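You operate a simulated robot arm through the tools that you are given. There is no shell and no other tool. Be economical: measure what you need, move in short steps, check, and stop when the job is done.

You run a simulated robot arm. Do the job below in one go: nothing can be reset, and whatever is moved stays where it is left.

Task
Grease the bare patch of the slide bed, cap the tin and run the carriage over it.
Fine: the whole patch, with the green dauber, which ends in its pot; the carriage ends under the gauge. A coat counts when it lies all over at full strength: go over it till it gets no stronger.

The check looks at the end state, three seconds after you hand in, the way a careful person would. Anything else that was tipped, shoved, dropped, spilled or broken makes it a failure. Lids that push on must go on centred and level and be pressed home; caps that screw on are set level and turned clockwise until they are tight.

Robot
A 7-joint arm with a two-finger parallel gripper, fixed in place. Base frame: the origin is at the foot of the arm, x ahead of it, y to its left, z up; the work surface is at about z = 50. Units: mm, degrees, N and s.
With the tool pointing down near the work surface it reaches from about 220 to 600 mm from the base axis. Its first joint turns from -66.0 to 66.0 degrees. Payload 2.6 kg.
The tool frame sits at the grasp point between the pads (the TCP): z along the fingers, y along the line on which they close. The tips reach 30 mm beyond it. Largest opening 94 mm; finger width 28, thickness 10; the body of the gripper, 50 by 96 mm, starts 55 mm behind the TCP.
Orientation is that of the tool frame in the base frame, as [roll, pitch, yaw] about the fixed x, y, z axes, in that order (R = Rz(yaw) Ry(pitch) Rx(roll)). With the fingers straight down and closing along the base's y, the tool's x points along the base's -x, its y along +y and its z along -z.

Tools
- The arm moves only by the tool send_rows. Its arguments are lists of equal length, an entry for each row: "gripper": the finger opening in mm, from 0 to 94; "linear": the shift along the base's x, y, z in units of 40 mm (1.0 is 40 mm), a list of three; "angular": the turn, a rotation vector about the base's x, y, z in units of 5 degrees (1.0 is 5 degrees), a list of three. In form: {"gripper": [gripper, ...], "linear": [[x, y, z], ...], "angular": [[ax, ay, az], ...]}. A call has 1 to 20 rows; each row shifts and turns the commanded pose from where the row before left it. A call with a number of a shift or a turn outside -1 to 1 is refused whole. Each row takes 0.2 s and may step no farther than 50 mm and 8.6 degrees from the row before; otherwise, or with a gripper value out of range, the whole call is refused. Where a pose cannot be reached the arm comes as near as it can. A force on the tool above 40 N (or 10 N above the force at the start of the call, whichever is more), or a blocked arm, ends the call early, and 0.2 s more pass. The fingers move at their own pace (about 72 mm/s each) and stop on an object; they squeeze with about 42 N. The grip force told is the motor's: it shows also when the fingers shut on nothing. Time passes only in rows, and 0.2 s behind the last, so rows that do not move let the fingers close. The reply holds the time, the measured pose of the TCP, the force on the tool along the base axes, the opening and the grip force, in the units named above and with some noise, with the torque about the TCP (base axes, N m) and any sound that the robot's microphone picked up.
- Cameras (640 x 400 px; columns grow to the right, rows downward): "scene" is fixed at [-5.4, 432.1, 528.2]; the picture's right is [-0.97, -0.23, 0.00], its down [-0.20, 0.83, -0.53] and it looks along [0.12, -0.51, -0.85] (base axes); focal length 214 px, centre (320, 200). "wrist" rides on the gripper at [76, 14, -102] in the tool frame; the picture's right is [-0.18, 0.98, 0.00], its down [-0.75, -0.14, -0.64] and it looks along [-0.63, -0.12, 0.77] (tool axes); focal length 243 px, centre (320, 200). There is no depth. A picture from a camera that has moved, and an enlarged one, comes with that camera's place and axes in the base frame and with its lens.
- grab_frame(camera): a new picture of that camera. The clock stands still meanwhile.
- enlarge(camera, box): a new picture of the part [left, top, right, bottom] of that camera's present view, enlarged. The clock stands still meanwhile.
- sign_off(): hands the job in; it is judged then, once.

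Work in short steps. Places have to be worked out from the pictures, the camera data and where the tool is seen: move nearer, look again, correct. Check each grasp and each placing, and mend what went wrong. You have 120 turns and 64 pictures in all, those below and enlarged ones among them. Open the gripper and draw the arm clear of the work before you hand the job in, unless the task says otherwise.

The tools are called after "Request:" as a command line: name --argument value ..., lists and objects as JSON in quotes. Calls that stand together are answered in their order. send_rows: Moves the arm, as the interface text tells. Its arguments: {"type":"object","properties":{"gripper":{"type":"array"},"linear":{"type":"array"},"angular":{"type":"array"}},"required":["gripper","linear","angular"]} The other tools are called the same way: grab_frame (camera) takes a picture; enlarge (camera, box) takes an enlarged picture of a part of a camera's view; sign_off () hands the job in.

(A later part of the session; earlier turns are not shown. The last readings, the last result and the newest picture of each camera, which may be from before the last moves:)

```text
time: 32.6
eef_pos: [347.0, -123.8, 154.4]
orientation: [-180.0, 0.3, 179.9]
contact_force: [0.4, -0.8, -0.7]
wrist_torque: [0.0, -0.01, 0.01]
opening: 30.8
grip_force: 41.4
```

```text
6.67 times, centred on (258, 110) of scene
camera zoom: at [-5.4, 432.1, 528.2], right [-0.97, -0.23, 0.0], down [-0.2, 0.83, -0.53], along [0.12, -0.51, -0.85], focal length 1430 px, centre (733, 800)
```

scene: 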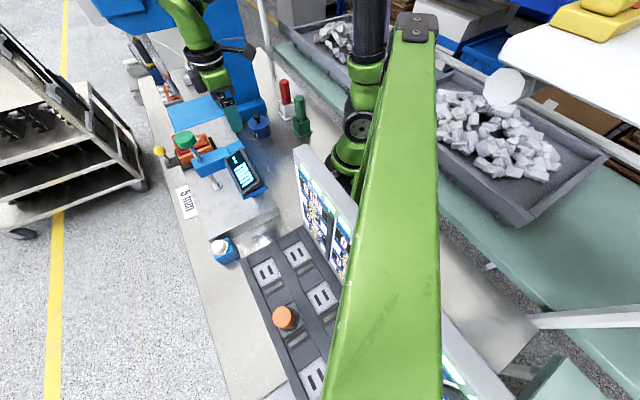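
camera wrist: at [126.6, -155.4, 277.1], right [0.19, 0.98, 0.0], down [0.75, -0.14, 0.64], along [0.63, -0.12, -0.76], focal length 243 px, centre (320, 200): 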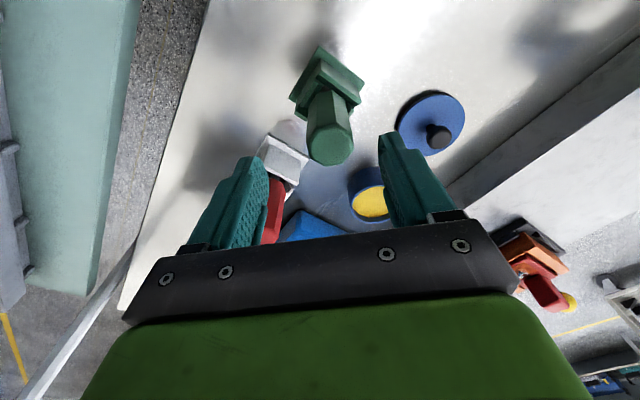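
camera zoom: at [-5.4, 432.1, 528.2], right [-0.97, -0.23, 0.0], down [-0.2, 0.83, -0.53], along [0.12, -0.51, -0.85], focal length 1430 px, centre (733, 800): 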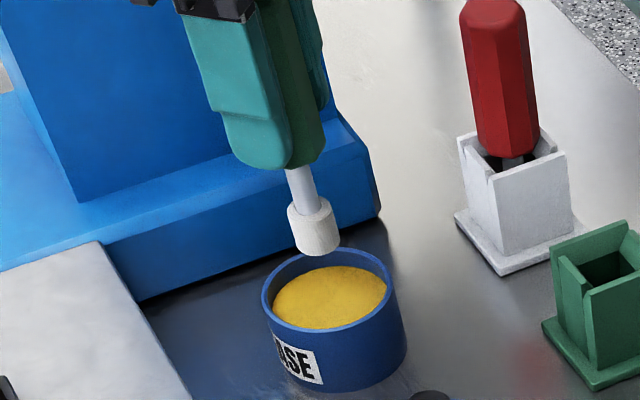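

Felt is above the grease, centred. I lower into the grease in small steps until slight contact.

Request:
send_rows --gripper '[15, 15, 15, 15, 15, 15]' --linear '[[-0.04, 0.03, -0.3], [0, 0, -0.2], [0, 0, -0.15], [0, 0, -0.12], [0, 0, 0], [0, 0, 0]]' --angular '[[0, 0, 0], [0, 0, 0], [0, 0, 0], [0, 0, 0], [0, 0, 0], [0, 0, 0]]'

Request:
enlarge --camera "scene" --box '[210, 80, 306, 140]'

```text
time: 34.0
eef_pos: [344.1, -122.5, 123.6]
orientation: [180.0, 0.2, 180.0]
contact_force: [0.7, -0.1, -0.7]
wrist_torque: [-0.03, 0.0, -0.02]
opening: 30.7
grip_force: 42.4
```

```text
6.67 times, centred on (258, 110) of scene
camera zoom: at [-5.4, 432.1, 528.2], right [-0.97, -0.23, 0.0], down [-0.2, 0.83, -0.53], along [0.12, -0.51, -0.85], focal length 1430 px, centre (733, 800)
```

zoom: 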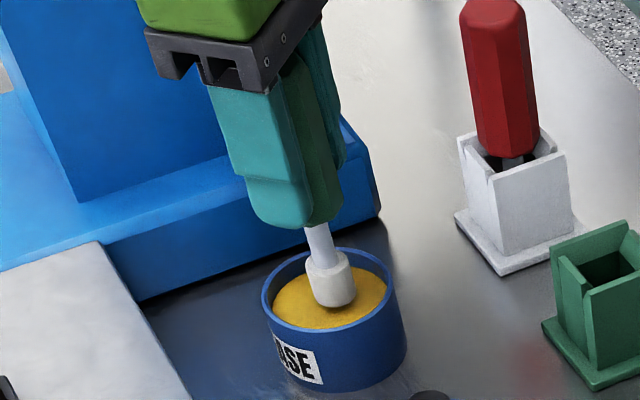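

Just about at the surface; I press on a few mm.

Request:
send_rows --gripper '[15, 15, 15, 15, 15]' --linear '[[0, 0, -0.1], [0, 0, -0.1], [0, 0, -0.1], [0, 0, 0], [0, 0, 0]]' --angular '[[0, 0, 0], [0, 0, 0], [0, 0, 0], [0, 0, 0], [0, 0, 0]]'

```text
time: 35.2
eef_pos: [345.1, -122.8, 114.7]
orientation: [-179.9, 0.5, -180.0]
contact_force: [2.8, 0.6, 30.3]
wrist_torque: [0.05, -0.3, -0.03]
opening: 31.1
grip_force: 41.8
```

Contact at 30 N: felt is on the grease. I lift clear and check the felt.

Request:
send_rows --gripper '[15, 15, 15, 15]' --linear '[[0, 0, 0.3], [0, 0, 0.6], [0, 0, 0.7], [0, 0, 0.4]]' --angular '[[0, 0, 0], [0, 0, 0], [0, 0, 0], [0, 0, 0]]'

Request:
enlarge --camera "scene" --box '[180, 70, 308, 150]'

```text
time: 36.2
eef_pos: [344.2, -123.4, 191.9]
orientation: [-179.9, 0.3, 179.9]
contact_force: [-0.7, 0.3, -0.6]
wrist_torque: [-0.04, 0.0, 0.02]
opening: 30.9
grip_force: 41.9
```

```text
5.00 times, centred on (244, 110) of scene
camera zoom: at [-5.4, 432.1, 528.2], right [-0.97, -0.23, 0.0], down [-0.2, 0.83, -0.53], along [0.12, -0.51, -0.85], focal length 1072 px, centre (700, 650)
```

zoom: 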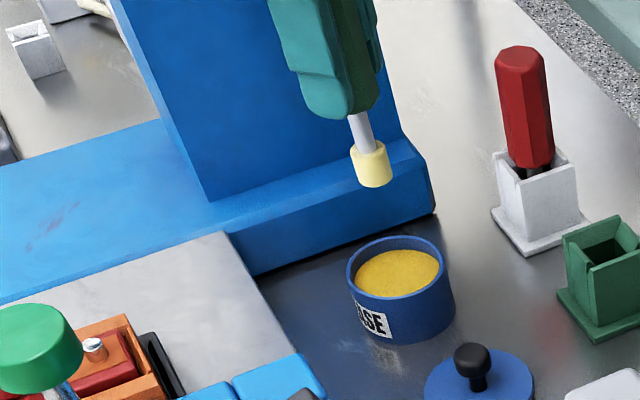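

Felt is loaded (pale yellow). I carry it at height over the bed midway between carriage and gauge, (366,128), turning +45° so the camera stays away from the gauge.

Request:
send_rows --gripper '[15, 15, 15, 15, 15, 15, 15, 15, 15, 15]' --linear '[[0, 0.7, 0.2], [0, 0.7, 0.1], [0, 0.7, 0], [0, 0.7, 0], [0, 0.7, 0], [0, 0.7, 0], [0.1, 0.7, 0], [0.2, 0.7, 0], [0.25, 0.68, 0], [0, 0, 0]]' --angular '[[0, 0, 1], [0, 0, 1], [0, 0, 1], [0, 0, 1], [0, 0, 1], [0, 0, 1], [0, 0, 1], [0, 0, 1], [0, 0, 1], [0, 0, 0]]'

Request:
grab_frame --camera "wrist"

```text
time: 38.4
eef_pos: [368.7, 128.7, 204.8]
orientation: [180.0, 0.2, -135.0]
contact_force: [0.3, -0.2, -0.5]
wrist_torque: [-0.05, -0.02, 0.0]
opening: 30.9
grip_force: 41.7
```

```text
18 pictures are left
camera wrist: at [303.5, 83.6, 307.6], right [-0.57, 0.83, 0.0], down [0.63, 0.43, 0.64], along [0.53, 0.37, -0.76], focal length 243 px, centre (320, 200)
```

wrist: 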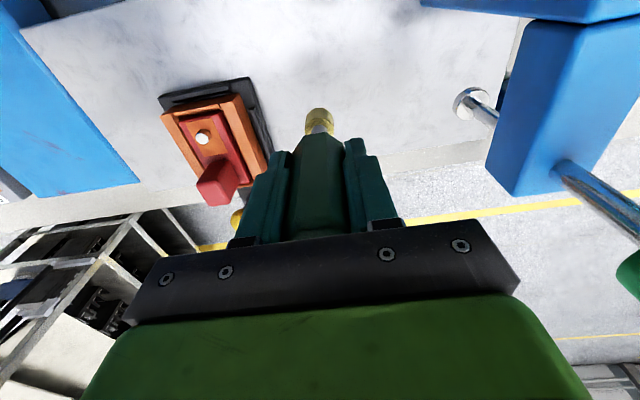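

No patch visible from here; I lower the felt to touch the bed at this midpoint and make a short trial stroke to see how the coat shows.

Request:
send_rows --gripper '[15, 15, 15, 15, 15, 15, 15, 15, 15]' --linear '[[0, 0, -0.9], [0, 0, -0.5], [0, 0, -0.1], [0, 0, -0.07], [0, 0, -0.07], [0, 0, -0.07], [0, 0, -0.07], [0, 0, -0.05], [0, 0, -0.05]]' --angular '[[0, 0, 0], [0, 0, 0], [0, 0, 0], [0, 0, 0], [0, 0, 0], [0, 0, 0], [0, 0, 0], [0, 0, 0], [0, 0, 0]]'

```text
time: 40.4
eef_pos: [368.6, 129.5, 129.7]
orientation: [-179.9, 0.5, -135.1]
contact_force: [-1.4, 3.2, 31.5]
wrist_torque: [0.4, 0.09, -0.02]
opening: 31.1
grip_force: 41.8
```

Contact at 31 N. I ease up about 1 mm and stroke ±28 mm along the bed.

Request:
send_rows --gripper '[15, 15, 15, 15, 15, 15, 15, 15, 15]' --linear '[[0, 0, 0.03], [-0.25, 0.25, 0], [-0.25, 0.25, 0], [0.25, -0.25, 0], [0.25, -0.25, 0], [0.25, -0.25, 0], [-0.25, 0.25, 0], [0, 0, 0.5], [0, 0, 0.8]]' --angular '[[0, 0, 0], [0, 0, 0], [0, 0, 0], [0, 0, 0], [0, 0, 0], [0, 0, 0], [0, 0, 0], [0, 0, 0], [0, 0, 0]]'

Request:
enlarge --camera "wrist" --box '[240, 30, 480, 180]'

```text
time: 42.4
eef_pos: [366.0, 125.2, 183.5]
orientation: [179.9, 0.0, -135.1]
contact_force: [0.4, -1.4, 0.0]
wrist_torque: [-0.03, 0.03, 0.03]
opening: 30.8
grip_force: 42.2
```

```text
2.67 times, centred on (360, 105) of wrist
camera zoom: at [302.0, 82.0, 286.6], right [-0.56, 0.83, 0.0], down [0.63, 0.43, 0.64], along [0.53, 0.36, -0.77], focal length 647 px, centre (213, 453)
```

zoom: 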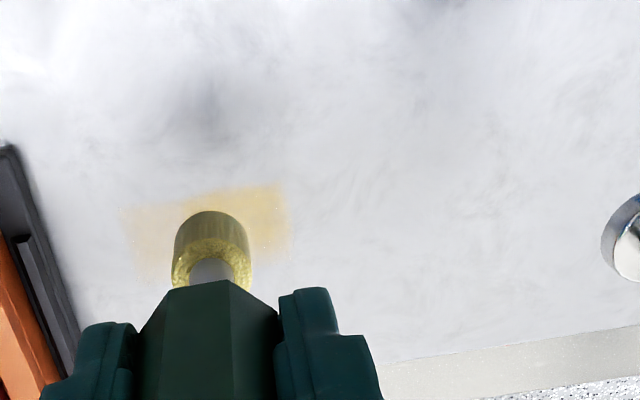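

The coat shows as a yellow area with straight edges: those edges are the patch boundary (near side and gauge side), the rest lying further out. I shift outward and up to view the painted area unobstructed.

Request:
send_rows --gripper '[15, 15, 15, 15]' --linear '[[0.4, 0.4, 0.4], [0.6, 0.6, 0.3], [0.3, 0.3, 0], [0, 0, 0]]' --angular '[[0, 0, 0], [0, 0, 0], [0, 0, 0], [0, 0, 0]]'

Request:
enlarge --camera "wrist" --box '[230, 0, 430, 125]'

```text
time: 43.4
eef_pos: [418.5, 180.3, 212.1]
orientation: [180.0, 0.2, -135.1]
contact_force: [-1.0, 0.3, -1.5]
wrist_torque: [0.0, 0.02, 0.01]
opening: 30.8
grip_force: 42.2
```

```text
3.20 times, centred on (330, 62) of wrist
camera zoom: at [353.3, 136.1, 315.2], right [-0.56, 0.83, 0.0], down [0.63, 0.43, 0.64], along [0.53, 0.36, -0.76], focal length 776 px, centre (288, 640)
```

zoom: 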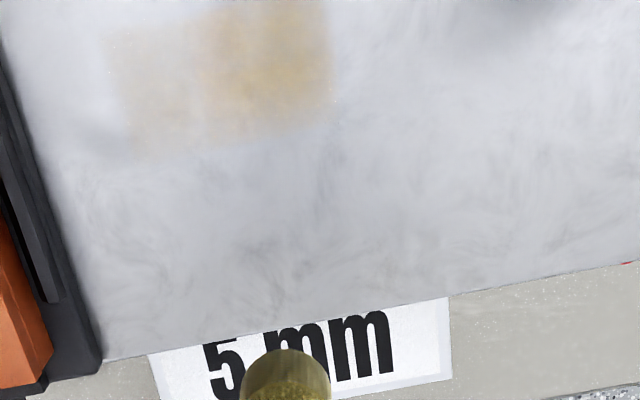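

The painted area seems to be roughly s∈[-46,22] along the bed and n∈[0,25] across (with clipped edges). I lay two parallel strokes further across to find the patch's extent.

Request:
send_rows --gripper '[15, 15, 15, 15, 15, 15, 15, 15, 15, 15, 15, 15, 15, 15, 15, 15, 15, 15, 15]' --linear '[[-0.15, -0.9, -0.6], [-0.18, -0.87, -0.6], [0, 0, -0.65], [0, 0, -0.1], [0, 0, -0.08], [-0.25, 0.25, 0], [-0.25, 0.25, 0], [-0.25, 0.25, 0], [-0.25, 0.25, 0], [-0.25, 0.25, 0], [0.2, 0.2, 0], [0.25, -0.25, 0], [0.25, -0.25, 0], [0.25, -0.25, 0], [0.25, -0.25, 0], [0.25, -0.25, 0], [0.2, 0.2, 0], [-0.25, 0.25, 0], [-0.25, 0.25, 0]]' --angular '[[0, 0, 0], [0, 0, 0], [0, 0, 0], [0, 0, 0], [0, 0, 0], [0, 0, 0], [0, 0, 0], [0, 0, 0], [0, 0, 0], [0, 0, 0], [0, 0, 0], [0, 0, 0], [0, 0, 0], [0, 0, 0], [0, 0, 0], [0, 0, 0], [0, 0, 0], [0, 0, 0], [0, 0, 0]]'

```text
time: 47.4
eef_pos: [403.0, 144.9, 129.6]
orientation: [-179.8, 0.5, -135.1]
contact_force: [6.2, -5.5, 22.6]
wrist_torque: [-0.26, -0.54, -0.04]
opening: 30.9
grip_force: 41.7
```

Good contact (22 N). I finish this stroke and lift outward to look.

Request:
send_rows --gripper '[15, 15, 15, 15, 15, 15, 15, 15]' --linear '[[-0.25, 0.25, 0], [-0.25, 0.25, 0], [-0.25, 0.25, 0], [0, 0, 0.6], [0.8, 0.3, 0.8], [0.8, 0.3, 0.9], [0.4, 0.2, 0], [0, 0, 0]]' --angular '[[0, 0, 0], [0, 0, 0], [0, 0, 0], [0, 0, 0], [0, 0, 0], [0, 0, 0], [0, 0, 0], [0, 0, 0]]'

Request:
enlarge --camera "wrist" --box '[210, 0, 450, 150]'

```text
time: 49.2
eef_pos: [448.6, 208.2, 220.9]
orientation: [-180.0, 0.3, -134.9]
contact_force: [-0.2, -0.4, -0.6]
wrist_torque: [0.01, 0.0, 0.05]
opening: 30.9
grip_force: 42.0
```

```text
2.67 times, centred on (330, 75) of wrist
camera zoom: at [384.5, 164.1, 323.8], right [-0.56, 0.83, 0.0], down [0.63, 0.43, 0.64], along [0.53, 0.36, -0.76], focal length 647 px, centre (293, 533)
```

zoom: 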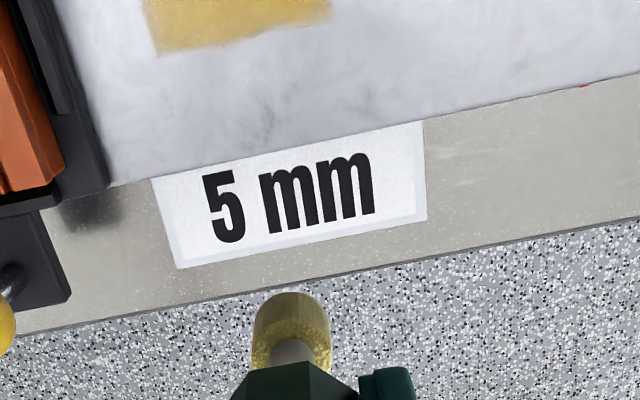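

Left, right edges are now sharp. I move to above the carriage side to see the whole patch beside the dauber.

Request:
send_rows --gripper '[15, 15, 15, 15, 15]' --linear '[[0, -0.8, 0.3], [0, -0.8, 0.1], [0, -0.8, 0], [0, -0.8, 0], [0, 0, 0]]' --angular '[[0, 0, 0], [0, 0, 0], [0, 0, 0], [0, 0, 0], [0, 0, 0]]'

Request:
enlarge --camera "wrist" --box '[300, 30, 460, 130]'

```text
time: 50.4
eef_pos: [451.8, 80.8, 235.3]
orientation: [179.9, 0.2, -135.1]
contact_force: [0.2, 0.5, -1.3]
wrist_torque: [-0.01, 0.03, 0.0]
opening: 31.0
grip_force: 41.9
```

```text
4.00 times, centred on (380, 80) of wrist
camera zoom: at [386.9, 36.2, 338.5], right [-0.56, 0.83, 0.0], down [0.63, 0.43, 0.65], along [0.53, 0.36, -0.76], focal length 970 px, centre (80, 680)
```

zoom: 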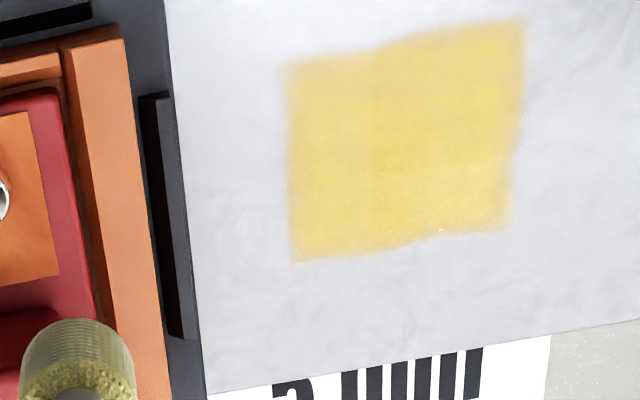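

The patch shows clearly as a yellow square (s -33…28, n -2…≥49). I go over it again systematically, adding a pass further outward to make sure of the far edge.

Request:
send_rows --gripper '[15, 15, 15, 15, 15, 15, 15, 15, 15, 15, 15, 15, 15, 15, 15, 15, 15, 15, 15, 15]' --linear '[[-0.7, 0.35, 0], [-0.73, 0.35, -0.5], [0, 0, -0.9], [0, 0, -0.9], [0, 0, -0.2], [0, 0, -0.12], [-0.27, 0.27, 0], [-0.27, 0.27, 0], [-0.27, 0.27, 0], [-0.27, 0.27, 0], [0.177, 0.177, 0], [0.27, -0.27, 0], [0.27, -0.27, 0], [0.27, -0.27, 0], [0.27, -0.27, 0], [0.177, 0.177, 0], [-0.27, 0.27, 0], [-0.27, 0.27, 0], [-0.27, 0.27, 0], [-0.27, 0.27, 0]]' --angular '[[0, 0, 0], [0, 0, 0], [0, 0, 0], [0, 0, 0], [0, 0, 0], [0, 0, 0], [0, 0, 0], [0, 0, 0], [0, 0, 0], [0, 0, 0], [0, 0, 0], [0, 0, 0], [0, 0, 0], [0, 0, 0], [0, 0, 0], [0, 0, 0], [0, 0, 0], [0, 0, 0], [0, 0, 0], [0, 0, 0]]'

Request:
send_rows --gripper '[15, 15, 15, 15, 15, 15, 15, 15, 15, 15, 15, 15, 15, 15, 15]' --linear '[[0.177, 0.177, 0], [0.27, -0.27, 0], [0.27, -0.27, 0], [0.27, -0.27, 0], [0.27, -0.27, 0], [0.177, 0.177, 0], [-0.27, 0.27, 0], [-0.27, 0.27, 0], [-0.27, 0.27, 0], [-0.27, 0.27, 0], [0.1, 0.1, 0], [0.27, -0.27, 0], [0.27, -0.27, 0], [0.27, -0.27, 0], [0.27, -0.27, 0]]' --angular '[[0, 0, 0], [0, 0, 0], [0, 0, 0], [0, 0, 0], [0, 0, 0], [0, 0, 0], [0, 0, 0], [0, 0, 0], [0, 0, 0], [0, 0, 0], [0, 0, 0], [0, 0, 0], [0, 0, 0], [0, 0, 0], [0, 0, 0]]'

```text
time: 54.6
eef_pos: [364.4, 165.0, 132.1]
orientation: [-180.0, 0.2, -135.1]
contact_force: [-0.5, 0.3, -0.6]
wrist_torque: [0.02, -0.03, 0.0]
opening: 30.5
grip_force: 41.8
```

```text
time: 57.8
eef_pos: [429.1, 140.9, 131.0]
orientation: [180.0, 0.2, -135.1]
contact_force: [-1.0, 0.5, -0.7]
wrist_torque: [-0.01, 0.01, 0.01]
opening: 30.8
grip_force: 41.7
```

No contact was made (z 1–2 mm too high). I lower until force shows, here at the far-left corner.

Request:
send_rows --gripper '[15, 15, 15]' --linear '[[0, 0, -0.03], [0, 0, -0.025], [0, 0, 0]]' --angular '[[0, 0, 0], [0, 0, 0], [0, 0, 0]]'

```text
time: 58.6
eef_pos: [427.4, 141.3, 129.6]
orientation: [-179.9, 0.3, -135.1]
contact_force: [1.0, -1.5, 6.0]
wrist_torque: [-0.07, -0.12, -0.02]
opening: 30.8
grip_force: 42.2
```

Contact at 6 N; I press 1 mm more and run the raster back toward the near edge.

Request:
send_rows --gripper '[15, 15, 15, 15, 15, 15, 15, 15, 15, 15, 15, 15, 15, 15, 15, 15, 15]' --linear '[[0, 0, -0.025], [-0.27, 0.27, 0], [-0.27, 0.27, 0], [-0.27, 0.27, 0], [-0.27, 0.27, 0], [-0.15, -0.15, 0], [0.27, -0.27, 0], [0.27, -0.27, 0], [0.27, -0.27, 0], [0.27, -0.27, 0], [-0.17, -0.17, 0], [-0.27, 0.27, 0], [-0.27, 0.27, 0], [-0.27, 0.27, 0], [-0.27, 0.27, 0], [-0.17, -0.17, 0], [0.27, -0.27, 0]]' --angular '[[0, 0, 0], [0, 0, 0], [0, 0, 0], [0, 0, 0], [0, 0, 0], [0, 0, 0], [0, 0, 0], [0, 0, 0], [0, 0, 0], [0, 0, 0], [0, 0, 0], [0, 0, 0], [0, 0, 0], [0, 0, 0], [0, 0, 0], [0, 0, 0], [0, 0, 0]]'

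Request:
send_rows --gripper '[15, 15, 15, 15, 15, 15, 15, 15, 15, 15, 15, 15, 15, 15]' --linear '[[0.27, -0.27, 0], [0.27, -0.27, 0], [0.27, -0.27, 0], [-0.17, -0.17, 0], [-0.27, 0.27, 0], [-0.27, 0.27, 0], [-0.27, 0.27, 0], [-0.27, 0.27, 0], [-0.15, -0.15, 0], [0.27, -0.27, 0], [0.27, -0.27, 0], [0.27, -0.27, 0], [0.27, -0.27, 0], [0, 0, 0]]' --angular '[[0, 0, 0], [0, 0, 0], [0, 0, 0], [0, 0, 0], [0, 0, 0], [0, 0, 0], [0, 0, 0], [0, 0, 0], [0, 0, 0], [0, 0, 0], [0, 0, 0], [0, 0, 0], [0, 0, 0], [0, 0, 0]]'

```text
time: 62.2
eef_pos: [373.2, 155.1, 127.4]
orientation: [179.7, 0.3, -135.0]
contact_force: [-7.7, 9.4, 31.4]
wrist_torque: [0.7, 0.54, 0.0]
opening: 31.2
grip_force: 42.2
```

```text
time: 65.2
eef_pos: [393.8, 109.1, 131.0]
orientation: [180.0, 0.2, -135.1]
contact_force: [-0.3, -0.3, -0.8]
wrist_torque: [-0.05, 0.04, 0.01]
opening: 31.0
grip_force: 42.0
```

The last rows ended off the surface. I lower here until contact is felt.

Request:
send_rows --gripper '[15, 15, 15, 15]' --linear '[[0, 0, -0.04], [0, 0, -0.03], [0, 0, -0.03], [0, 0, 0]]' --angular '[[0, 0, 0], [0, 0, 0], [0, 0, 0], [0, 0, 0]]'

```text
time: 66.2
eef_pos: [394.7, 107.9, 127.5]
orientation: [-180.0, 0.4, -135.1]
contact_force: [-8.5, -0.2, 24.9]
wrist_torque: [0.07, 0.67, 0.04]
opening: 31.1
grip_force: 41.7
```

Contact 25 N. I run three passes from the near edge outward.

Request:
send_rows --gripper '[15, 15, 15, 15, 15, 15, 15, 15, 15, 15, 15, 15, 15, 15]' --linear '[[-0.27, 0.27, 0], [-0.27, 0.27, 0], [-0.27, 0.27, 0], [-0.27, 0.27, 0], [0.17, 0.17, 0], [0.27, -0.27, 0], [0.27, -0.27, 0], [0.27, -0.27, 0], [0.27, -0.27, 0], [0.17, 0.17, 0], [-0.27, 0.27, 0], [-0.27, 0.27, 0], [-0.27, 0.27, 0], [-0.27, 0.27, 0]]' --angular '[[0, 0, 0], [0, 0, 0], [0, 0, 0], [0, 0, 0], [0, 0, 0], [0, 0, 0], [0, 0, 0], [0, 0, 0], [0, 0, 0], [0, 0, 0], [0, 0, 0], [0, 0, 0], [0, 0, 0], [0, 0, 0]]'

Request:
send_rows --gripper '[15, 15, 15, 15, 15, 15, 15, 15, 15, 15, 15]' --linear '[[0.17, 0.17, 0], [0.27, -0.27, 0], [0.27, -0.27, 0], [0.27, -0.27, 0], [0.27, -0.27, 0], [0.17, 0.17, 0], [-0.27, 0.27, 0], [-0.27, 0.27, 0], [-0.27, 0.27, 0], [-0.27, 0.27, 0], [0, 0, 0]]' --angular '[[0, 0, 0], [0, 0, 0], [0, 0, 0], [0, 0, 0], [0, 0, 0], [0, 0, 0], [0, 0, 0], [0, 0, 0], [0, 0, 0], [0, 0, 0], [0, 0, 0]]'

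```text
time: 69.2
eef_pos: [363.6, 164.6, 124.5]
orientation: [179.9, 0.1, -135.1]
contact_force: [1.7, -0.9, 5.3]
wrist_torque: [-0.03, -0.18, -0.05]
opening: 30.8
grip_force: 41.6
```

```text
time: 71.6
eef_pos: [375.3, 178.6, 124.4]
orientation: [179.9, 0.3, -134.9]
contact_force: [-0.5, -0.2, -0.9]
wrist_torque: [-0.01, -0.02, 0.01]
opening: 30.9
grip_force: 42.4
```

The dauber is creeping up in the grip under load. I lift and check the coat from the same viewpoint as before.

Request:
send_rows --gripper '[15, 15, 15, 15, 15, 15, 15]' --linear '[[0, 0, 0.9], [0, 0, 0.9], [0.4, -0.5, 0.9], [0.5, -0.6, 0], [0.5, -0.7, 0], [0.5, -0.65, 0], [0, 0, 0]]' --angular '[[0, 0, 0], [0, 0, 0], [0, 0, 0], [0, 0, 0], [0, 0, 0], [0, 0, 0], [0, 0, 0]]'

Request:
enlarge --camera "wrist" --box '[300, 30, 460, 130]'

```text
time: 73.2
eef_pos: [453.1, 80.1, 235.2]
orientation: [180.0, 0.2, -135.0]
contact_force: [1.0, -0.2, -0.3]
wrist_torque: [0.03, 0.06, -0.02]
opening: 30.9
grip_force: 41.9
```

```text
4.00 times, centred on (380, 80) of wrist
camera zoom: at [387.6, 36.8, 337.4], right [-0.56, 0.83, 0.0], down [0.63, 0.43, 0.65], along [0.53, 0.36, -0.76], focal length 970 px, centre (80, 680)
```

zoom: 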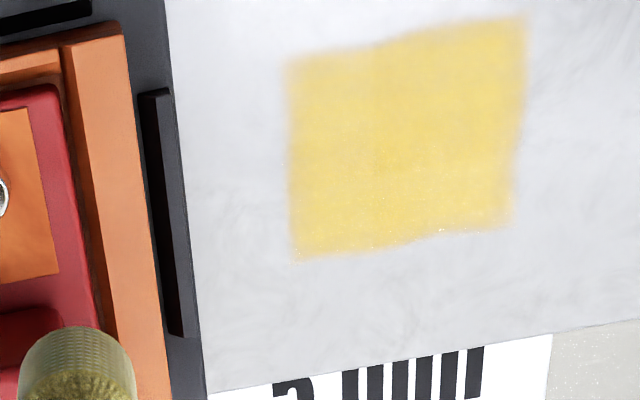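

The extent hasn't grown, so all four edges are the patch's own. To be sure of full strength I reload in the tin and go over once more, more gently.

Request:
send_rows --gripper '[15, 15, 15, 15, 15, 15, 15, 15, 15, 15, 15, 15]' --linear '[[-0.4, -0.7, 0], [-0.4, -0.8, 0], [-0.4, -0.8, 0], [-0.4, -0.8, 0], [-0.4, -0.8, 0], [-0.4, -0.8, 0], [-0.3, -0.37, 0], [0, 0, -0.9], [0, 0, -0.9], [0, 0, -0.9], [0, 0, -0.15], [0, 0, 0]]' --angular '[[0, 0, 0], [0, 0, 0], [0, 0, 0], [0, 0, 0], [0, 0, 0], [0, 0, 0], [0, 0, 0], [0, 0, 0], [0, 0, 0], [0, 0, 0], [0, 0, 0], [0, 0, 0]]'

```text
time: 75.8
eef_pos: [348.0, -121.2, 117.8]
orientation: [-180.0, 0.2, -135.1]
contact_force: [-0.4, 0.2, -0.8]
wrist_torque: [0.0, 0.02, 0.03]
opening: 30.8
grip_force: 41.9
```

Over the grease, no contact yet; I lower in 1.5 mm steps.

Request:
send_rows --gripper '[15, 15, 15, 15, 15]' --linear '[[-0.06, -0.02, -0.04], [0, 0, -0.04], [0, 0, -0.04], [0, 0, -0.03], [0, 0, 0]]' --angular '[[0, 0, 0], [0, 0, 0], [0, 0, 0], [0, 0, 0], [0, 0, 0]]'

```text
time: 77.0
eef_pos: [343.5, -121.4, 112.6]
orientation: [-179.9, 0.2, -135.0]
contact_force: [0.3, 0.0, -0.7]
wrist_torque: [-0.02, -0.01, 0.01]
opening: 31.0
grip_force: 41.5
```

Request:
send_rows --gripper '[15, 15, 15, 15, 15]' --linear '[[0, 0, -0.05], [0, 0, -0.03], [0, 0, -0.03], [0, 0, -0.02], [0, 0, 0]]' --angular '[[0, 0, 0], [0, 0, 0], [0, 0, 0], [0, 0, 0], [0, 0, 0]]'

```text
time: 78.2
eef_pos: [343.4, -123.4, 108.5]
orientation: [-179.9, 0.3, -135.2]
contact_force: [-0.8, 0.5, -0.2]
wrist_torque: [0.04, 0.04, 0.0]
opening: 31.1
grip_force: 42.1
```

Still no contact; continue (the slip suggests contact near 108).

Request:
send_rows --gripper '[15, 15, 15, 15]' --linear '[[0, 0, -0.03], [0, 0, -0.03], [0, 0, 0], [0, 0, 0]]' --angular '[[0, 0, 0], [0, 0, 0], [0, 0, 0], [0, 0, 0]]'

```text
time: 79.2
eef_pos: [343.9, -123.8, 106.0]
orientation: [180.0, 0.2, -135.1]
contact_force: [0.7, 1.0, -1.8]
wrist_torque: [-0.01, -0.01, 0.01]
opening: 30.9
grip_force: 41.8
```

Request:
send_rows --gripper '[15, 15, 15, 15]' --linear '[[0, 0, -0.03], [0, 0, -0.03], [0, 0, -0.02], [0, 0, 0]]' --angular '[[0, 0, 0], [0, 0, 0], [0, 0, 0], [0, 0, 0]]'

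Request:
enlarge --camera "scene" --box '[210, 80, 306, 140]'

```text
time: 80.2
eef_pos: [345.3, -124.0, 104.3]
orientation: [-179.9, 0.3, -135.1]
contact_force: [-8.4, 4.4, 32.1]
wrist_torque: [0.49, 0.46, 0.05]
opening: 30.8
grip_force: 42.3
```

```text
6.67 times, centred on (258, 110) of scene
camera zoom: at [-5.5, 432.2, 528.1], right [-0.97, -0.23, 0.0], down [-0.2, 0.83, -0.53], along [0.12, -0.51, -0.85], focal length 1430 px, centre (733, 800)
```

zoom: 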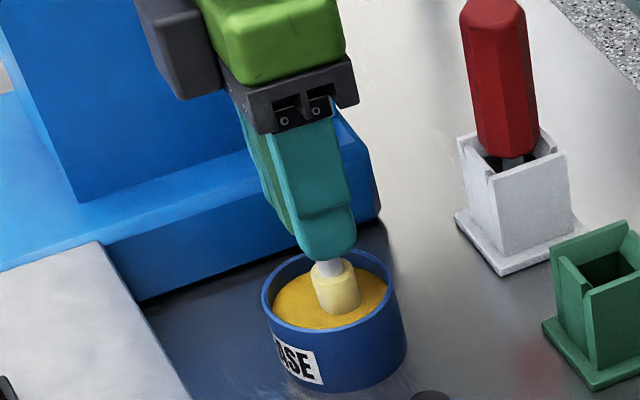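

Contact made; felt reloaded. I return over the patch and stop just above the bed.

Request:
send_rows --gripper '[15, 15, 15, 15, 15, 15, 15, 15, 15, 15, 15, 15, 15]' --linear '[[0, 0, 0.4], [0, 0, 0.8], [0, 0, 0.8], [0, 0.8, 0.2], [0, 0.8, 0], [0, 0.8, 0], [0, 0.8, 0], [0.2, 0.8, 0], [0.4, 0.8, 0], [0.55, 0.8, 0], [0.03, 0.27, -0.8], [0, 0, -0.7], [0, 0, -0.15]]' --angular '[[0, 0, 0], [0, 0, 0], [0, 0, 0], [0, 0, 0], [0, 0, 0], [0, 0, 0], [0, 0, 0], [0, 0, 0], [0, 0, 0], [0, 0, 0], [0, 0, 0], [0, 0, 0], [0, 0, 0]]'

```text
time: 83.0
eef_pos: [389.2, 111.6, 123.7]
orientation: [-180.0, 0.4, -135.1]
contact_force: [-3.8, -1.6, 12.6]
wrist_torque: [-0.07, 0.24, 0.04]
opening: 30.9
grip_force: 41.7
```

Contact at 13 N here: good pressure. I run the raster.

Request:
send_rows --gripper '[15, 15, 15, 15, 15, 15, 15, 15, 15]' --linear '[[-0.26, 0.26, 0], [-0.26, 0.26, 0], [-0.26, 0.26, 0], [-0.26, 0.26, 0], [0.17, 0.17, -0.01], [0.26, -0.26, 0], [0.26, -0.26, 0], [0.26, -0.26, 0], [0.26, -0.26, 0]]' --angular '[[0, 0, 0], [0, 0, 0], [0, 0, 0], [0, 0, 0], [0, 0, 0], [0, 0, 0], [0, 0, 0], [0, 0, 0], [0, 0, 0]]'

```text
time: 85.0
eef_pos: [397.6, 115.8, 123.1]
orientation: [-180.0, 0.2, -135.2]
contact_force: [-3.9, 5.2, 19.1]
wrist_torque: [0.42, 0.13, 0.04]
opening: 31.0
grip_force: 42.3
```

Request:
send_rows --gripper '[15, 15, 15, 15, 15, 15, 15, 15, 15, 15]' --linear '[[0.17, 0.17, 0], [-0.26, 0.26, 0], [-0.26, 0.26, 0], [-0.26, 0.26, 0], [-0.26, 0.26, 0], [0.17, 0.17, 0], [0.26, -0.26, 0], [0.26, -0.26, 0], [0.26, -0.26, 0], [0.26, -0.26, 0]]' --angular '[[0, 0, 0], [0, 0, 0], [0, 0, 0], [0, 0, 0], [0, 0, 0], [0, 0, 0], [0, 0, 0], [0, 0, 0], [0, 0, 0], [0, 0, 0]]'

```text
time: 87.2
eef_pos: [411.0, 131.9, 124.6]
orientation: [180.0, 0.2, -135.2]
contact_force: [0.1, 0.6, -1.3]
wrist_torque: [0.01, 0.05, 0.0]
opening: 30.9
grip_force: 42.2
```

Contact lost; I lower until it's felt again.

Request:
send_rows --gripper '[15, 15, 15, 15]' --linear '[[0, 0, -0.04], [0, 0, -0.03], [0, 0, -0.02], [0, 0, 0]]' --angular '[[0, 0, 0], [0, 0, 0], [0, 0, 0], [0, 0, 0]]'

```text
time: 88.2
eef_pos: [413.2, 133.2, 122.6]
orientation: [-179.8, 0.7, -135.0]
contact_force: [-1.9, 0.7, 32.2]
wrist_torque: [0.21, -0.01, 0.02]
opening: 30.9
grip_force: 41.5
```

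Ease slightly and do the outer passes, then return inward.

Request:
send_rows --gripper '[15, 15, 15, 15, 15, 15, 15, 15, 15, 15, 15, 15, 15, 15, 15]' --linear '[[0, 0, 0.01], [-0.26, 0.26, 0], [-0.26, 0.26, 0], [-0.26, 0.26, 0], [-0.26, 0.26, 0], [0.17, 0.17, 0], [0.26, -0.26, 0], [0.26, -0.26, 0], [0.26, -0.26, 0], [0.26, -0.26, 0], [-0.3, -0.3, -0.01], [-0.26, 0.26, 0], [-0.26, 0.26, 0], [-0.26, 0.26, 0], [-0.26, 0.26, 0]]' --angular '[[0, 0, 0], [0, 0, 0], [0, 0, 0], [0, 0, 0], [0, 0, 0], [0, 0, 0], [0, 0, 0], [0, 0, 0], [0, 0, 0], [0, 0, 0], [0, 0, 0], [0, 0, 0], [0, 0, 0], [0, 0, 0], [0, 0, 0]]'

```text
time: 91.4
eef_pos: [368.0, 168.4, 120.3]
orientation: [-179.7, 0.7, -135.1]
contact_force: [7.2, -8.7, 31.6]
wrist_torque: [-0.41, -0.54, -0.07]
opening: 30.9
grip_force: 41.7
```

Good contact throughout. I lift, go to the viewing pose and compare the coat.

Request:
send_rows --gripper '[15, 15, 15, 15, 15, 15, 15]' --linear '[[0, 0, 0.9], [0, 0, 0.9], [0.5, -0.5, 0.9], [0.5, -0.6, 0.15], [0.5, -0.6, 0], [0.6, -0.5, 0], [0, 0, 0]]' --angular '[[0, 0, 0], [0, 0, 0], [0, 0, 0], [0, 0, 0], [0, 0, 0], [0, 0, 0], [0, 0, 0]]'

Request:
enlarge --camera "wrist" --box '[300, 30, 460, 130]'

```text
time: 93.0
eef_pos: [449.9, 78.1, 233.8]
orientation: [-180.0, 0.3, -135.0]
contact_force: [0.1, -0.2, -0.6]
wrist_torque: [-0.02, 0.01, 0.06]
opening: 30.8
grip_force: 41.8
```

```text
4.00 times, centred on (380, 80) of wrist
camera zoom: at [385.9, 33.8, 336.7], right [-0.56, 0.83, 0.0], down [0.63, 0.43, 0.64], along [0.53, 0.36, -0.76], focal length 970 px, centre (80, 680)
```

zoom: 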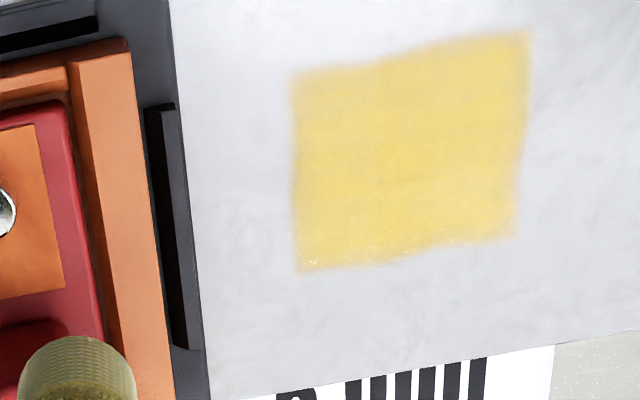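

The coat is unchanged in tone and uniform: full strength. I carry the dauber back above its pot at (206,-162), turning back to yaw 0.

Request:
send_rows --gripper '[15, 15, 15, 15, 15, 15, 15, 15, 15, 15]' --linear '[[-0.677, -0.667, 0], [-0.677, -0.667, 0], [-0.677, -0.667, 0], [-0.677, -0.667, 0], [-0.677, -0.667, 0], [-0.677, -0.667, 0], [-0.677, -0.667, 0], [-0.677, -0.667, 0], [-0.677, -0.667, 0], [0, 0, -0.6]]' --angular '[[0, 0, -1], [0, 0, -1], [0, 0, -1], [0, 0, -1], [0, 0, -1], [0, 0, -1], [0, 0, -1], [0, 0, -1], [0, 0, -1], [0, 0, 0]]'

```text
time: 95.2
eef_pos: [205.8, -161.2, 208.4]
orientation: [180.0, 0.3, 179.9]
contact_force: [-0.2, 0.4, -1.1]
wrist_torque: [-0.02, 0.01, 0.0]
opening: 31.1
grip_force: 42.1
```

Above the pot. I lower to just over the rim and check alignment with both cameras.

Request:
send_rows --gripper '[15, 15, 15]' --linear '[[0, -0.02, -0.8], [0, 0, -0.6], [0, 0, 0]]' --angular '[[0, 0, 0], [0, 0, 0], [0, 0, 0]]'

Request:
enlarge --camera "scene" --box '[264, 80, 344, 130]'

Request:
enlarge --camera "wrist" --box '[260, 50, 400, 138]'

```text
time: 96.0
eef_pos: [203.8, -163.0, 151.5]
orientation: [-180.0, 0.2, 179.9]
contact_force: [0.7, 0.2, -0.2]
wrist_torque: [-0.01, -0.01, -0.03]
opening: 30.9
grip_force: 42.1
```

```text
8.00 times, centred on (304, 105) of scene
camera zoom: at [-5.4, 432.1, 528.2], right [-0.97, -0.23, 0.0], down [-0.2, 0.83, -0.53], along [0.12, -0.51, -0.85], focal length 1716 px, centre (448, 960)
```

zoom: 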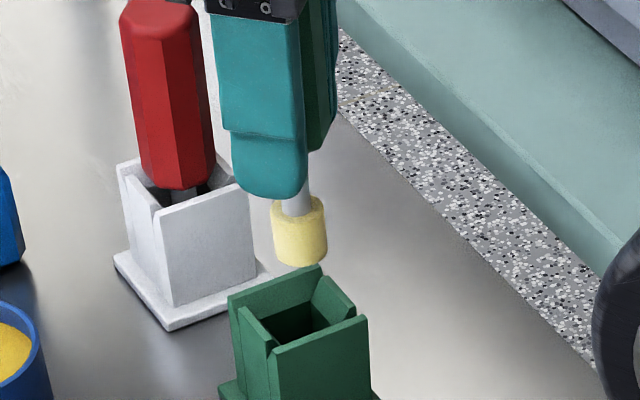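

```text
4.55 times, centred on (330, 94) of wrist
camera zoom: at [126.3, -148.7, 255.5], right [0.19, 0.98, 0.0], down [0.75, -0.14, 0.65], along [0.63, -0.12, -0.76], focal length 1103 px, centre (274, 682)
```

zoom: 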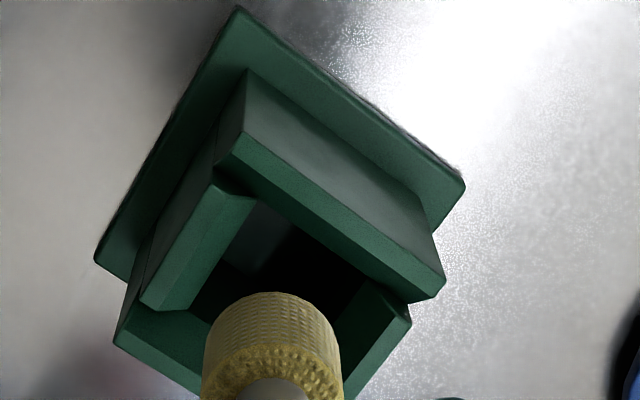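

Alignment is within about 1 mm. I lower gently into the pot.

Request:
send_rows --gripper '[15, 15, 15, 15, 15, 15]' --linear '[[0.01, 0, -0.3], [0, 0, -0.3], [0, 0, -0.3], [0, 0, -0.3], [0, 0, -0.2], [0, 0, 0]]' --angular '[[0, 0, 0], [0, 0, 0], [0, 0, 0], [0, 0, 0], [0, 0, 0], [0, 0, 0]]'

```text
time: 97.4
eef_pos: [205.9, -161.6, 97.2]
orientation: [-179.9, 0.5, 179.9]
contact_force: [7.6, -6.9, 0.2]
wrist_torque: [-0.49, -0.49, 0.02]
opening: 30.9
grip_force: 42.1
```

Side force (+x,−y): I shift 1.2 mm that way and keep lowering.

Request:
send_rows --gripper '[15, 15, 15, 15, 15]' --linear '[[0.03, -0.03, 0], [0, 0, -0.1], [0, 0, -0.1], [0, 0, -0.06], [0, 0, 0]]' --angular '[[0, 0, 0], [0, 0, 0], [0, 0, 0], [0, 0, 0], [0, 0, 0]]'

```text
time: 98.6
eef_pos: [206.5, -162.0, 87.3]
orientation: [179.9, 0.2, 179.9]
contact_force: [1.9, -1.4, 0.4]
wrist_torque: [-0.13, -0.07, 0.0]
opening: 30.8
grip_force: 42.3
```

Side load is gone. A few more millimetres to the bottom.

Request:
send_rows --gripper '[15, 15, 15, 15]' --linear '[[0, 0, -0.06], [0, 0, -0.04], [0, 0, -0.04], [0, 0, 0]]' --angular '[[0, 0, 0], [0, 0, 0], [0, 0, 0], [0, 0, 0]]'

```text
time: 99.3
eef_pos: [206.3, -161.2, 84.3]
orientation: [179.9, 0.3, 179.7]
contact_force: [-1.0, 0.7, 2.3]
wrist_torque: [-0.06, 0.13, -0.02]
opening: 30.8
grip_force: 42.3
stopped in row 3: the force on the tool passed its limit at 53 N (the readings are from after the stop); the commanded pose is now the measured one
```

Bottomed out. I open and rise straight up.

Request:
send_rows --gripper '[34, 50, 60, 60, 60, 60, 60]' --linear '[[0, 0, 0], [0, 0, 0], [0, 0, 0.3], [0, 0, 0.8], [0, 0, 0.9], [0, 0, 0.9], [0, 0, 0]]' --angular '[[0, 0, 0], [0, 0, 0], [0, 0, 0], [0, 0, 0], [0, 0, 0], [0, 0, 0], [0, 0, 0]]'

Request:
enlarge --camera "scene" --box '[220, 75, 332, 145]'

```text
time: 100.9
eef_pos: [207.4, -164.3, 198.7]
orientation: [179.9, 0.2, 180.0]
contact_force: [1.1, -0.6, -0.7]
wrist_torque: [0.03, 0.03, -0.02]
opening: 60.3
grip_force: 0.0
```

```text
5.71 times, centred on (276, 110) of scene
camera zoom: at [-5.4, 432.1, 528.2], right [-0.97, -0.23, 0.0], down [-0.2, 0.83, -0.53], along [0.12, -0.51, -0.85], focal length 1226 px, centre (571, 714)
```

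zoom: 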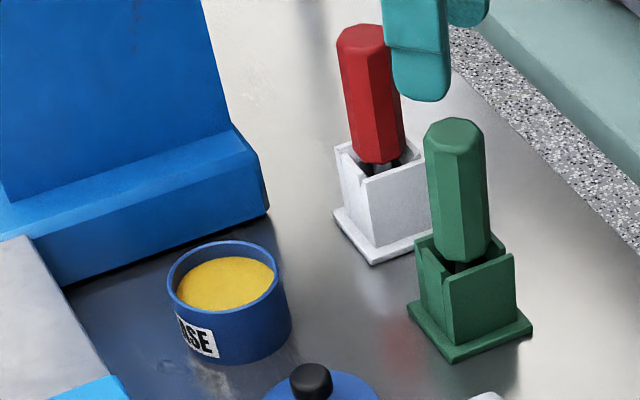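

Dauber is seated in its pot. Now I go back to the lid at (265.4,-51.6), same yaw, and grip the knob.

Request:
send_rows --gripper '[60, 60, 60, 60, 60, 60, 60, 60, 60, 60]' --linear '[[0.36, 0.7, 0], [0.36, 0.7, 0], [0.36, 0.7, 0], [0.37, 0.71, 0], [0, 0, -0.9], [0, 0, -0.9], [0, 0, -0.9], [0, 0, -0.7], [0, 0, -0.3], [0, 0, 0]]' --angular '[[0, 0, 0], [0, 0, 0], [0, 0, 0], [0, 0, 0], [0, 0, 0], [0, 0, 0], [0, 0, 0], [0, 0, 0], [0, 0, 0], [0, 0, 0]]'

```text
time: 103.1
eef_pos: [265.4, -53.0, 53.6]
orientation: [179.9, 0.3, 179.8]
contact_force: [-0.2, 0.3, 0.5]
wrist_torque: [-0.01, 0.04, 0.02]
opening: 59.9
grip_force: 0.1
```

Request:
send_rows --gripper '[60, 60, 30, 10, 10, 10, 10]' --linear '[[0, 0.02, -0.15], [0, 0, -0.1], [0, 0, 0], [0, 0, 0], [0, 0, 0], [0, 0, 0], [0, 0, 0]]' --angular '[[0, 0, 0], [0, 0, 0], [0, 0, 0], [0, 0, 0], [0, 0, 0], [0, 0, 0], [0, 0, 0]]'

```text
time: 104.7
eef_pos: [264.5, -49.4, 42.6]
orientation: [179.9, 0.3, 179.8]
contact_force: [0.0, 0.3, -0.1]
wrist_torque: [-0.01, -0.01, -0.03]
opening: 22.4
grip_force: 42.1
```

Lid gripped (22 mm). I lift and carry it over the tin.

Request:
send_rows --gripper '[10, 10, 10, 10, 10, 10, 10, 10]' --linear '[[0, 0, 0.3], [0, 0, 0.8], [0, 0, 0.8], [0, 0, 0.4], [0.7, -0.6, 0], [0.7, -0.6, 0], [0.6, -0.6, 0], [0, 0, 0]]' --angular '[[0, 0, 0], [0, 0, 0], [0, 0, 0], [0, 0, 0], [0, 0, 0], [0, 0, 0], [0, 0, 0], [0, 0, 0]]'

Request:
send_rows --gripper '[10, 10, 10]' --linear '[[0, 0, -0.4], [0, 0, -0.2], [0, 0, 0]]' --angular '[[0, 0, 0], [0, 0, 0], [0, 0, 0]]'

Request:
enlarge --camera "scene" --box '[214, 85, 294, 135]'

```text
time: 106.5
eef_pos: [342.1, -119.5, 135.9]
orientation: [179.9, 0.2, 179.8]
contact_force: [0.0, -0.1, -0.2]
wrist_torque: [0.01, 0.01, 0.03]
opening: 22.0
grip_force: 42.3
```

```text
time: 107.3
eef_pos: [343.2, -119.9, 113.3]
orientation: [179.9, 0.3, 179.8]
contact_force: [-0.2, 0.1, -0.8]
wrist_torque: [-0.02, -0.04, 0.0]
opening: 21.9
grip_force: 42.2
```

```text
8.00 times, centred on (254, 110) of scene
camera zoom: at [-5.4, 432.1, 528.2], right [-0.97, -0.23, 0.0], down [-0.2, 0.83, -0.53], along [0.12, -0.51, -0.85], focal length 1716 px, centre (848, 920)
```

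zoom: 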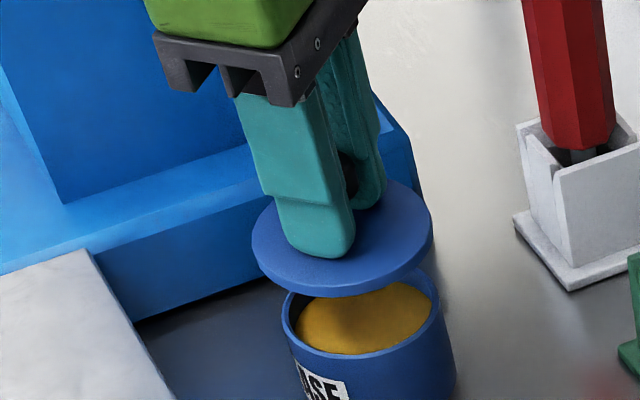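

Lid needs about (+2.4,−3) mm to match the original grip place (345.2,-122.8). I correct and lower to just above the rim.

Request:
send_rows --gripper '[10, 10, 10, 10]' --linear '[[0.06, -0.075, -0.2], [0, 0, -0.3], [0, 0, 0], [0, 0, 0]]' --angular '[[0, 0, 0], [0, 0, 0], [0, 0, 0], [0, 0, 0]]'

Request:
send_rows --gripper '[10, 10]' --linear '[[0, 0, -0.05], [0, 0, 0]]' --angular '[[0, 0, 0], [0, 0, 0]]'

Request:
enlarge --camera "scene" --box '[230, 95, 294, 135]'

```text
time: 108.3
eef_pos: [346.7, -123.5, 92.7]
orientation: [179.8, 0.3, 179.7]
contact_force: [-0.1, -0.3, 0.1]
wrist_torque: [0.03, -0.02, -0.02]
opening: 21.8
grip_force: 42.1
```

```text
time: 108.9
eef_pos: [346.0, -121.5, 90.4]
orientation: [179.8, 0.3, 179.8]
contact_force: [-0.8, 0.1, -0.6]
wrist_torque: [0.02, -0.01, 0.01]
opening: 21.9
grip_force: 41.8
```

```text
10.00 times, centred on (262, 115) of scene
camera zoom: at [-5.4, 432.1, 528.2], right [-0.97, -0.23, 0.0], down [-0.2, 0.83, -0.53], along [0.12, -0.51, -0.85], focal length 2145 px, centre (900, 1050)
```

zoom: 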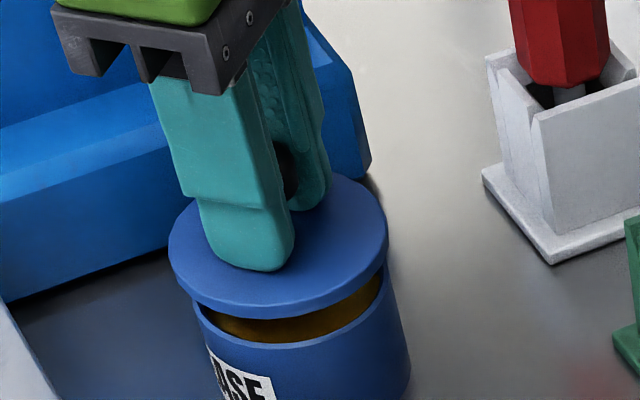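

Nearly aligned; I shift −1 mm in x and press down gradually.

Request:
send_rows --gripper '[10, 10, 10, 10, 10, 10]' --linear '[[-0.025, 0, -0.1], [0, 0, -0.08], [0, 0, -0.06], [0, 0, -0.05], [0, 0, -0.04], [0, 0, 0]]' --angular '[[0, 0, 0], [0, 0, 0], [0, 0, 0], [0, 0, 0], [0, 0, 0], [0, 0, 0]]'

```text
time: 110.3
eef_pos: [346.3, -122.9, 76.1]
orientation: [179.7, 0.4, 179.8]
contact_force: [-3.8, 6.8, 18.4]
wrist_torque: [0.12, 0.25, -0.06]
opening: 22.0
grip_force: 42.1
```

Contact at z≈76 (seat height). I press further to push it home.

Request:
send_rows --gripper '[10, 10, 10, 10]' --linear '[[0, 0, -0.03], [0, 0, -0.03], [0, 0, -0.03], [0, 0, 0]]' --angular '[[0, 0, 0], [0, 0, 0], [0, 0, 0], [0, 0, 0]]'

```text
time: 110.7
eef_pos: [345.8, -122.0, 75.3]
orientation: [179.8, 0.4, 179.8]
contact_force: [-1.0, 1.3, 2.1]
wrist_torque: [-0.07, 0.03, 0.03]
opening: 22.1
grip_force: 42.4
stopped in row 2: the force on the tool passed its limit at 44 N (the readings are from after the stop); the commanded pose is now the measured one
```

44 N reached without a sound. I release, rise and inspect the lid.

Request:
send_rows --gripper '[40, 60, 60, 60, 60, 30, 0]' --linear '[[0, 0, 0], [0, 0, 0], [0, 0, 0.5], [0, 0, 0.8], [0, 0, 0.2], [0, 0, 0], [0, 0, 0]]' --angular '[[0, 0, 0], [0, 0, 0], [0, 0, 0], [0, 0, 0], [0, 0, 0], [0, 0, 0], [0, 0, 0]]'

Request:
enlarge --camera "scene" --box '[230, 95, 294, 135]'

```text
time: 112.3
eef_pos: [346.5, -123.2, 136.6]
orientation: [179.7, 0.3, 179.8]
contact_force: [0.0, 0.1, 0.1]
wrist_torque: [-0.01, -0.01, 0.01]
opening: 0.0
grip_force: 19.4
heard: snap
```

```text
10.00 times, centred on (262, 115) of scene
camera zoom: at [-5.4, 432.1, 528.2], right [-0.97, -0.23, 0.0], down [-0.2, 0.83, -0.53], along [0.12, -0.51, -0.85], focal length 2145 px, centre (900, 1050)
```

zoom: 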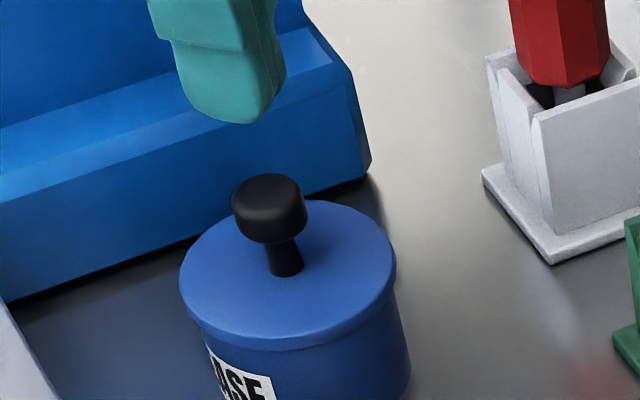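

The lid looks centred and level. I press once more on the knob top with closed fingers to be sure it's home.

Request:
send_rows --gripper '[0, 0, 0, 0, 0, 0, 0, 0, 0, 0, 0]' --linear '[[-0.03, 0.02, -0.7], [0, 0, -0.2], [0, 0, -0.05], [0, 0, -0.04], [0, 0, -0.04], [0, 0, -0.04], [0, 0, -0.03], [0, 0, -0.03], [0, 0, -0.03], [0, 0, -0.03], [0, 0, -0.03]]' --angular '[[0, 0, 0], [0, 0, 0], [0, 0, 0], [0, 0, 0], [0, 0, 0], [0, 0, 0], [0, 0, 0], [0, 0, 0], [0, 0, 0], [0, 0, 0], [0, 0, 0]]'

```text
time: 113.0
eef_pos: [346.7, -121.3, 106.8]
orientation: [179.8, 0.5, 179.6]
contact_force: [-3.5, 2.2, 6.3]
wrist_torque: [0.0, 0.12, 0.01]
opening: 0.0
grip_force: 33.2
stopped in row 3: the force on the tool passed its limit at 52 N (the readings are from after the stop); the commanded pose is now the measured one
```

Lid pressed at 52 N, no further movement: home. Next the carriage: I go around to above its yellow ball handle at about (522,121,97).

Request:
send_rows --gripper '[0, 0, 10, 30, 50, 60, 60, 60, 60, 60, 60, 60]' --linear '[[0, 0, 0.7], [0, 0, 0.9], [0, 0.8, 0], [0, 0.8, 0], [0, 0.8, 0], [0, 0.65, 0], [0.87, 0.57, 0], [0.87, 0.57, 0], [0.87, 0.57, 0], [0.87, 0.57, 0], [0.87, 0.57, 0], [0, 0, 0]]' --angular '[[0, 0, 0], [0, 0, 0], [0, 0, 0], [0, 0, 0], [0, 0, 0], [0, 0, 0], [0, 0, 0], [0, 0, 0], [0, 0, 0], [0, 0, 0], [0, 0, 0], [0, 0, 0]]'

Request:
grab_frame --camera "wrist"

```text
time: 115.6
eef_pos: [518.1, 115.2, 171.6]
orientation: [179.7, 0.4, 179.6]
contact_force: [-0.7, -0.2, -0.4]
wrist_torque: [0.01, -0.01, 0.02]
opening: 60.0
grip_force: 0.0
```

```text
4 pictures are left
camera wrist: at [440.2, 129.1, 273.8], right [0.19, 0.98, 0.01], down [0.75, -0.15, 0.65], along [0.64, -0.12, -0.76], focal length 243 px, centre (320, 200)
```

wrist: 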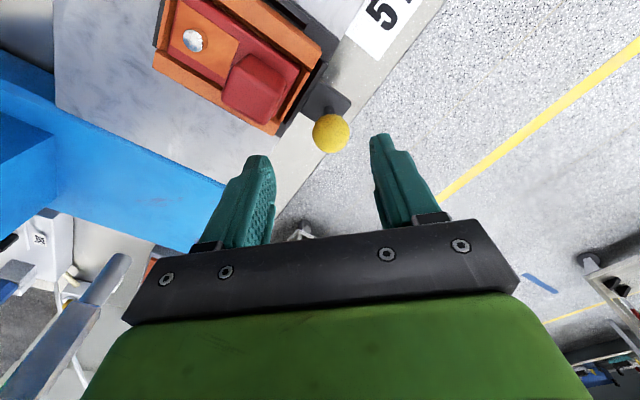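

Ball at (523.4,122.7,97), pin at (447.5,49). I descend with a moderate opening to keep clear of the carriage corner, gripping the ball with the fingertips (TCP z≈111).

Request:
send_rows --gripper '[50, 50, 50, 50, 20, 10, 10, 10]' --linear '[[0.13, 0.18, -0.4], [0, 0, -0.6], [0, 0, -0.4], [0, 0, -0.1], [0, 0, 0], [0, 0, 0], [0, 0, 0], [0, 0, 0]]' --angular '[[0, 0, 0], [0, 0, 0], [0, 0, 0], [0, 0, 0], [0, 0, 0], [0, 0, 0], [0, 0, 0], [0, 0, 0]]'

```text
time: 117.4
eef_pos: [524.2, 119.9, 109.7]
orientation: [179.7, 0.3, 179.5]
contact_force: [-10.2, -1.7, 5.4]
wrist_torque: [0.07, 0.67, -0.01]
opening: 27.7
grip_force: 44.9
```

Ball gripped (28 mm). I drag a first 28 mm along (-.70,.72) and check forces.

Request:
send_rows --gripper '[10, 10, 10, 10]' --linear '[[-0.1, 0.1, 0], [-0.2, 0.2, 0], [-0.2, 0.21, 0], [0, 0, 0]]' --angular '[[0, 0, 0], [0, 0, 0], [0, 0, 0], [0, 0, 0]]'

```text
time: 118.4
eef_pos: [505.1, 140.9, 110.2]
orientation: [-180.0, 0.4, 179.5]
contact_force: [-18.6, -20.3, 13.0]
wrist_torque: [-0.47, -0.3, 0.24]
opening: 27.5
grip_force: 45.2
```

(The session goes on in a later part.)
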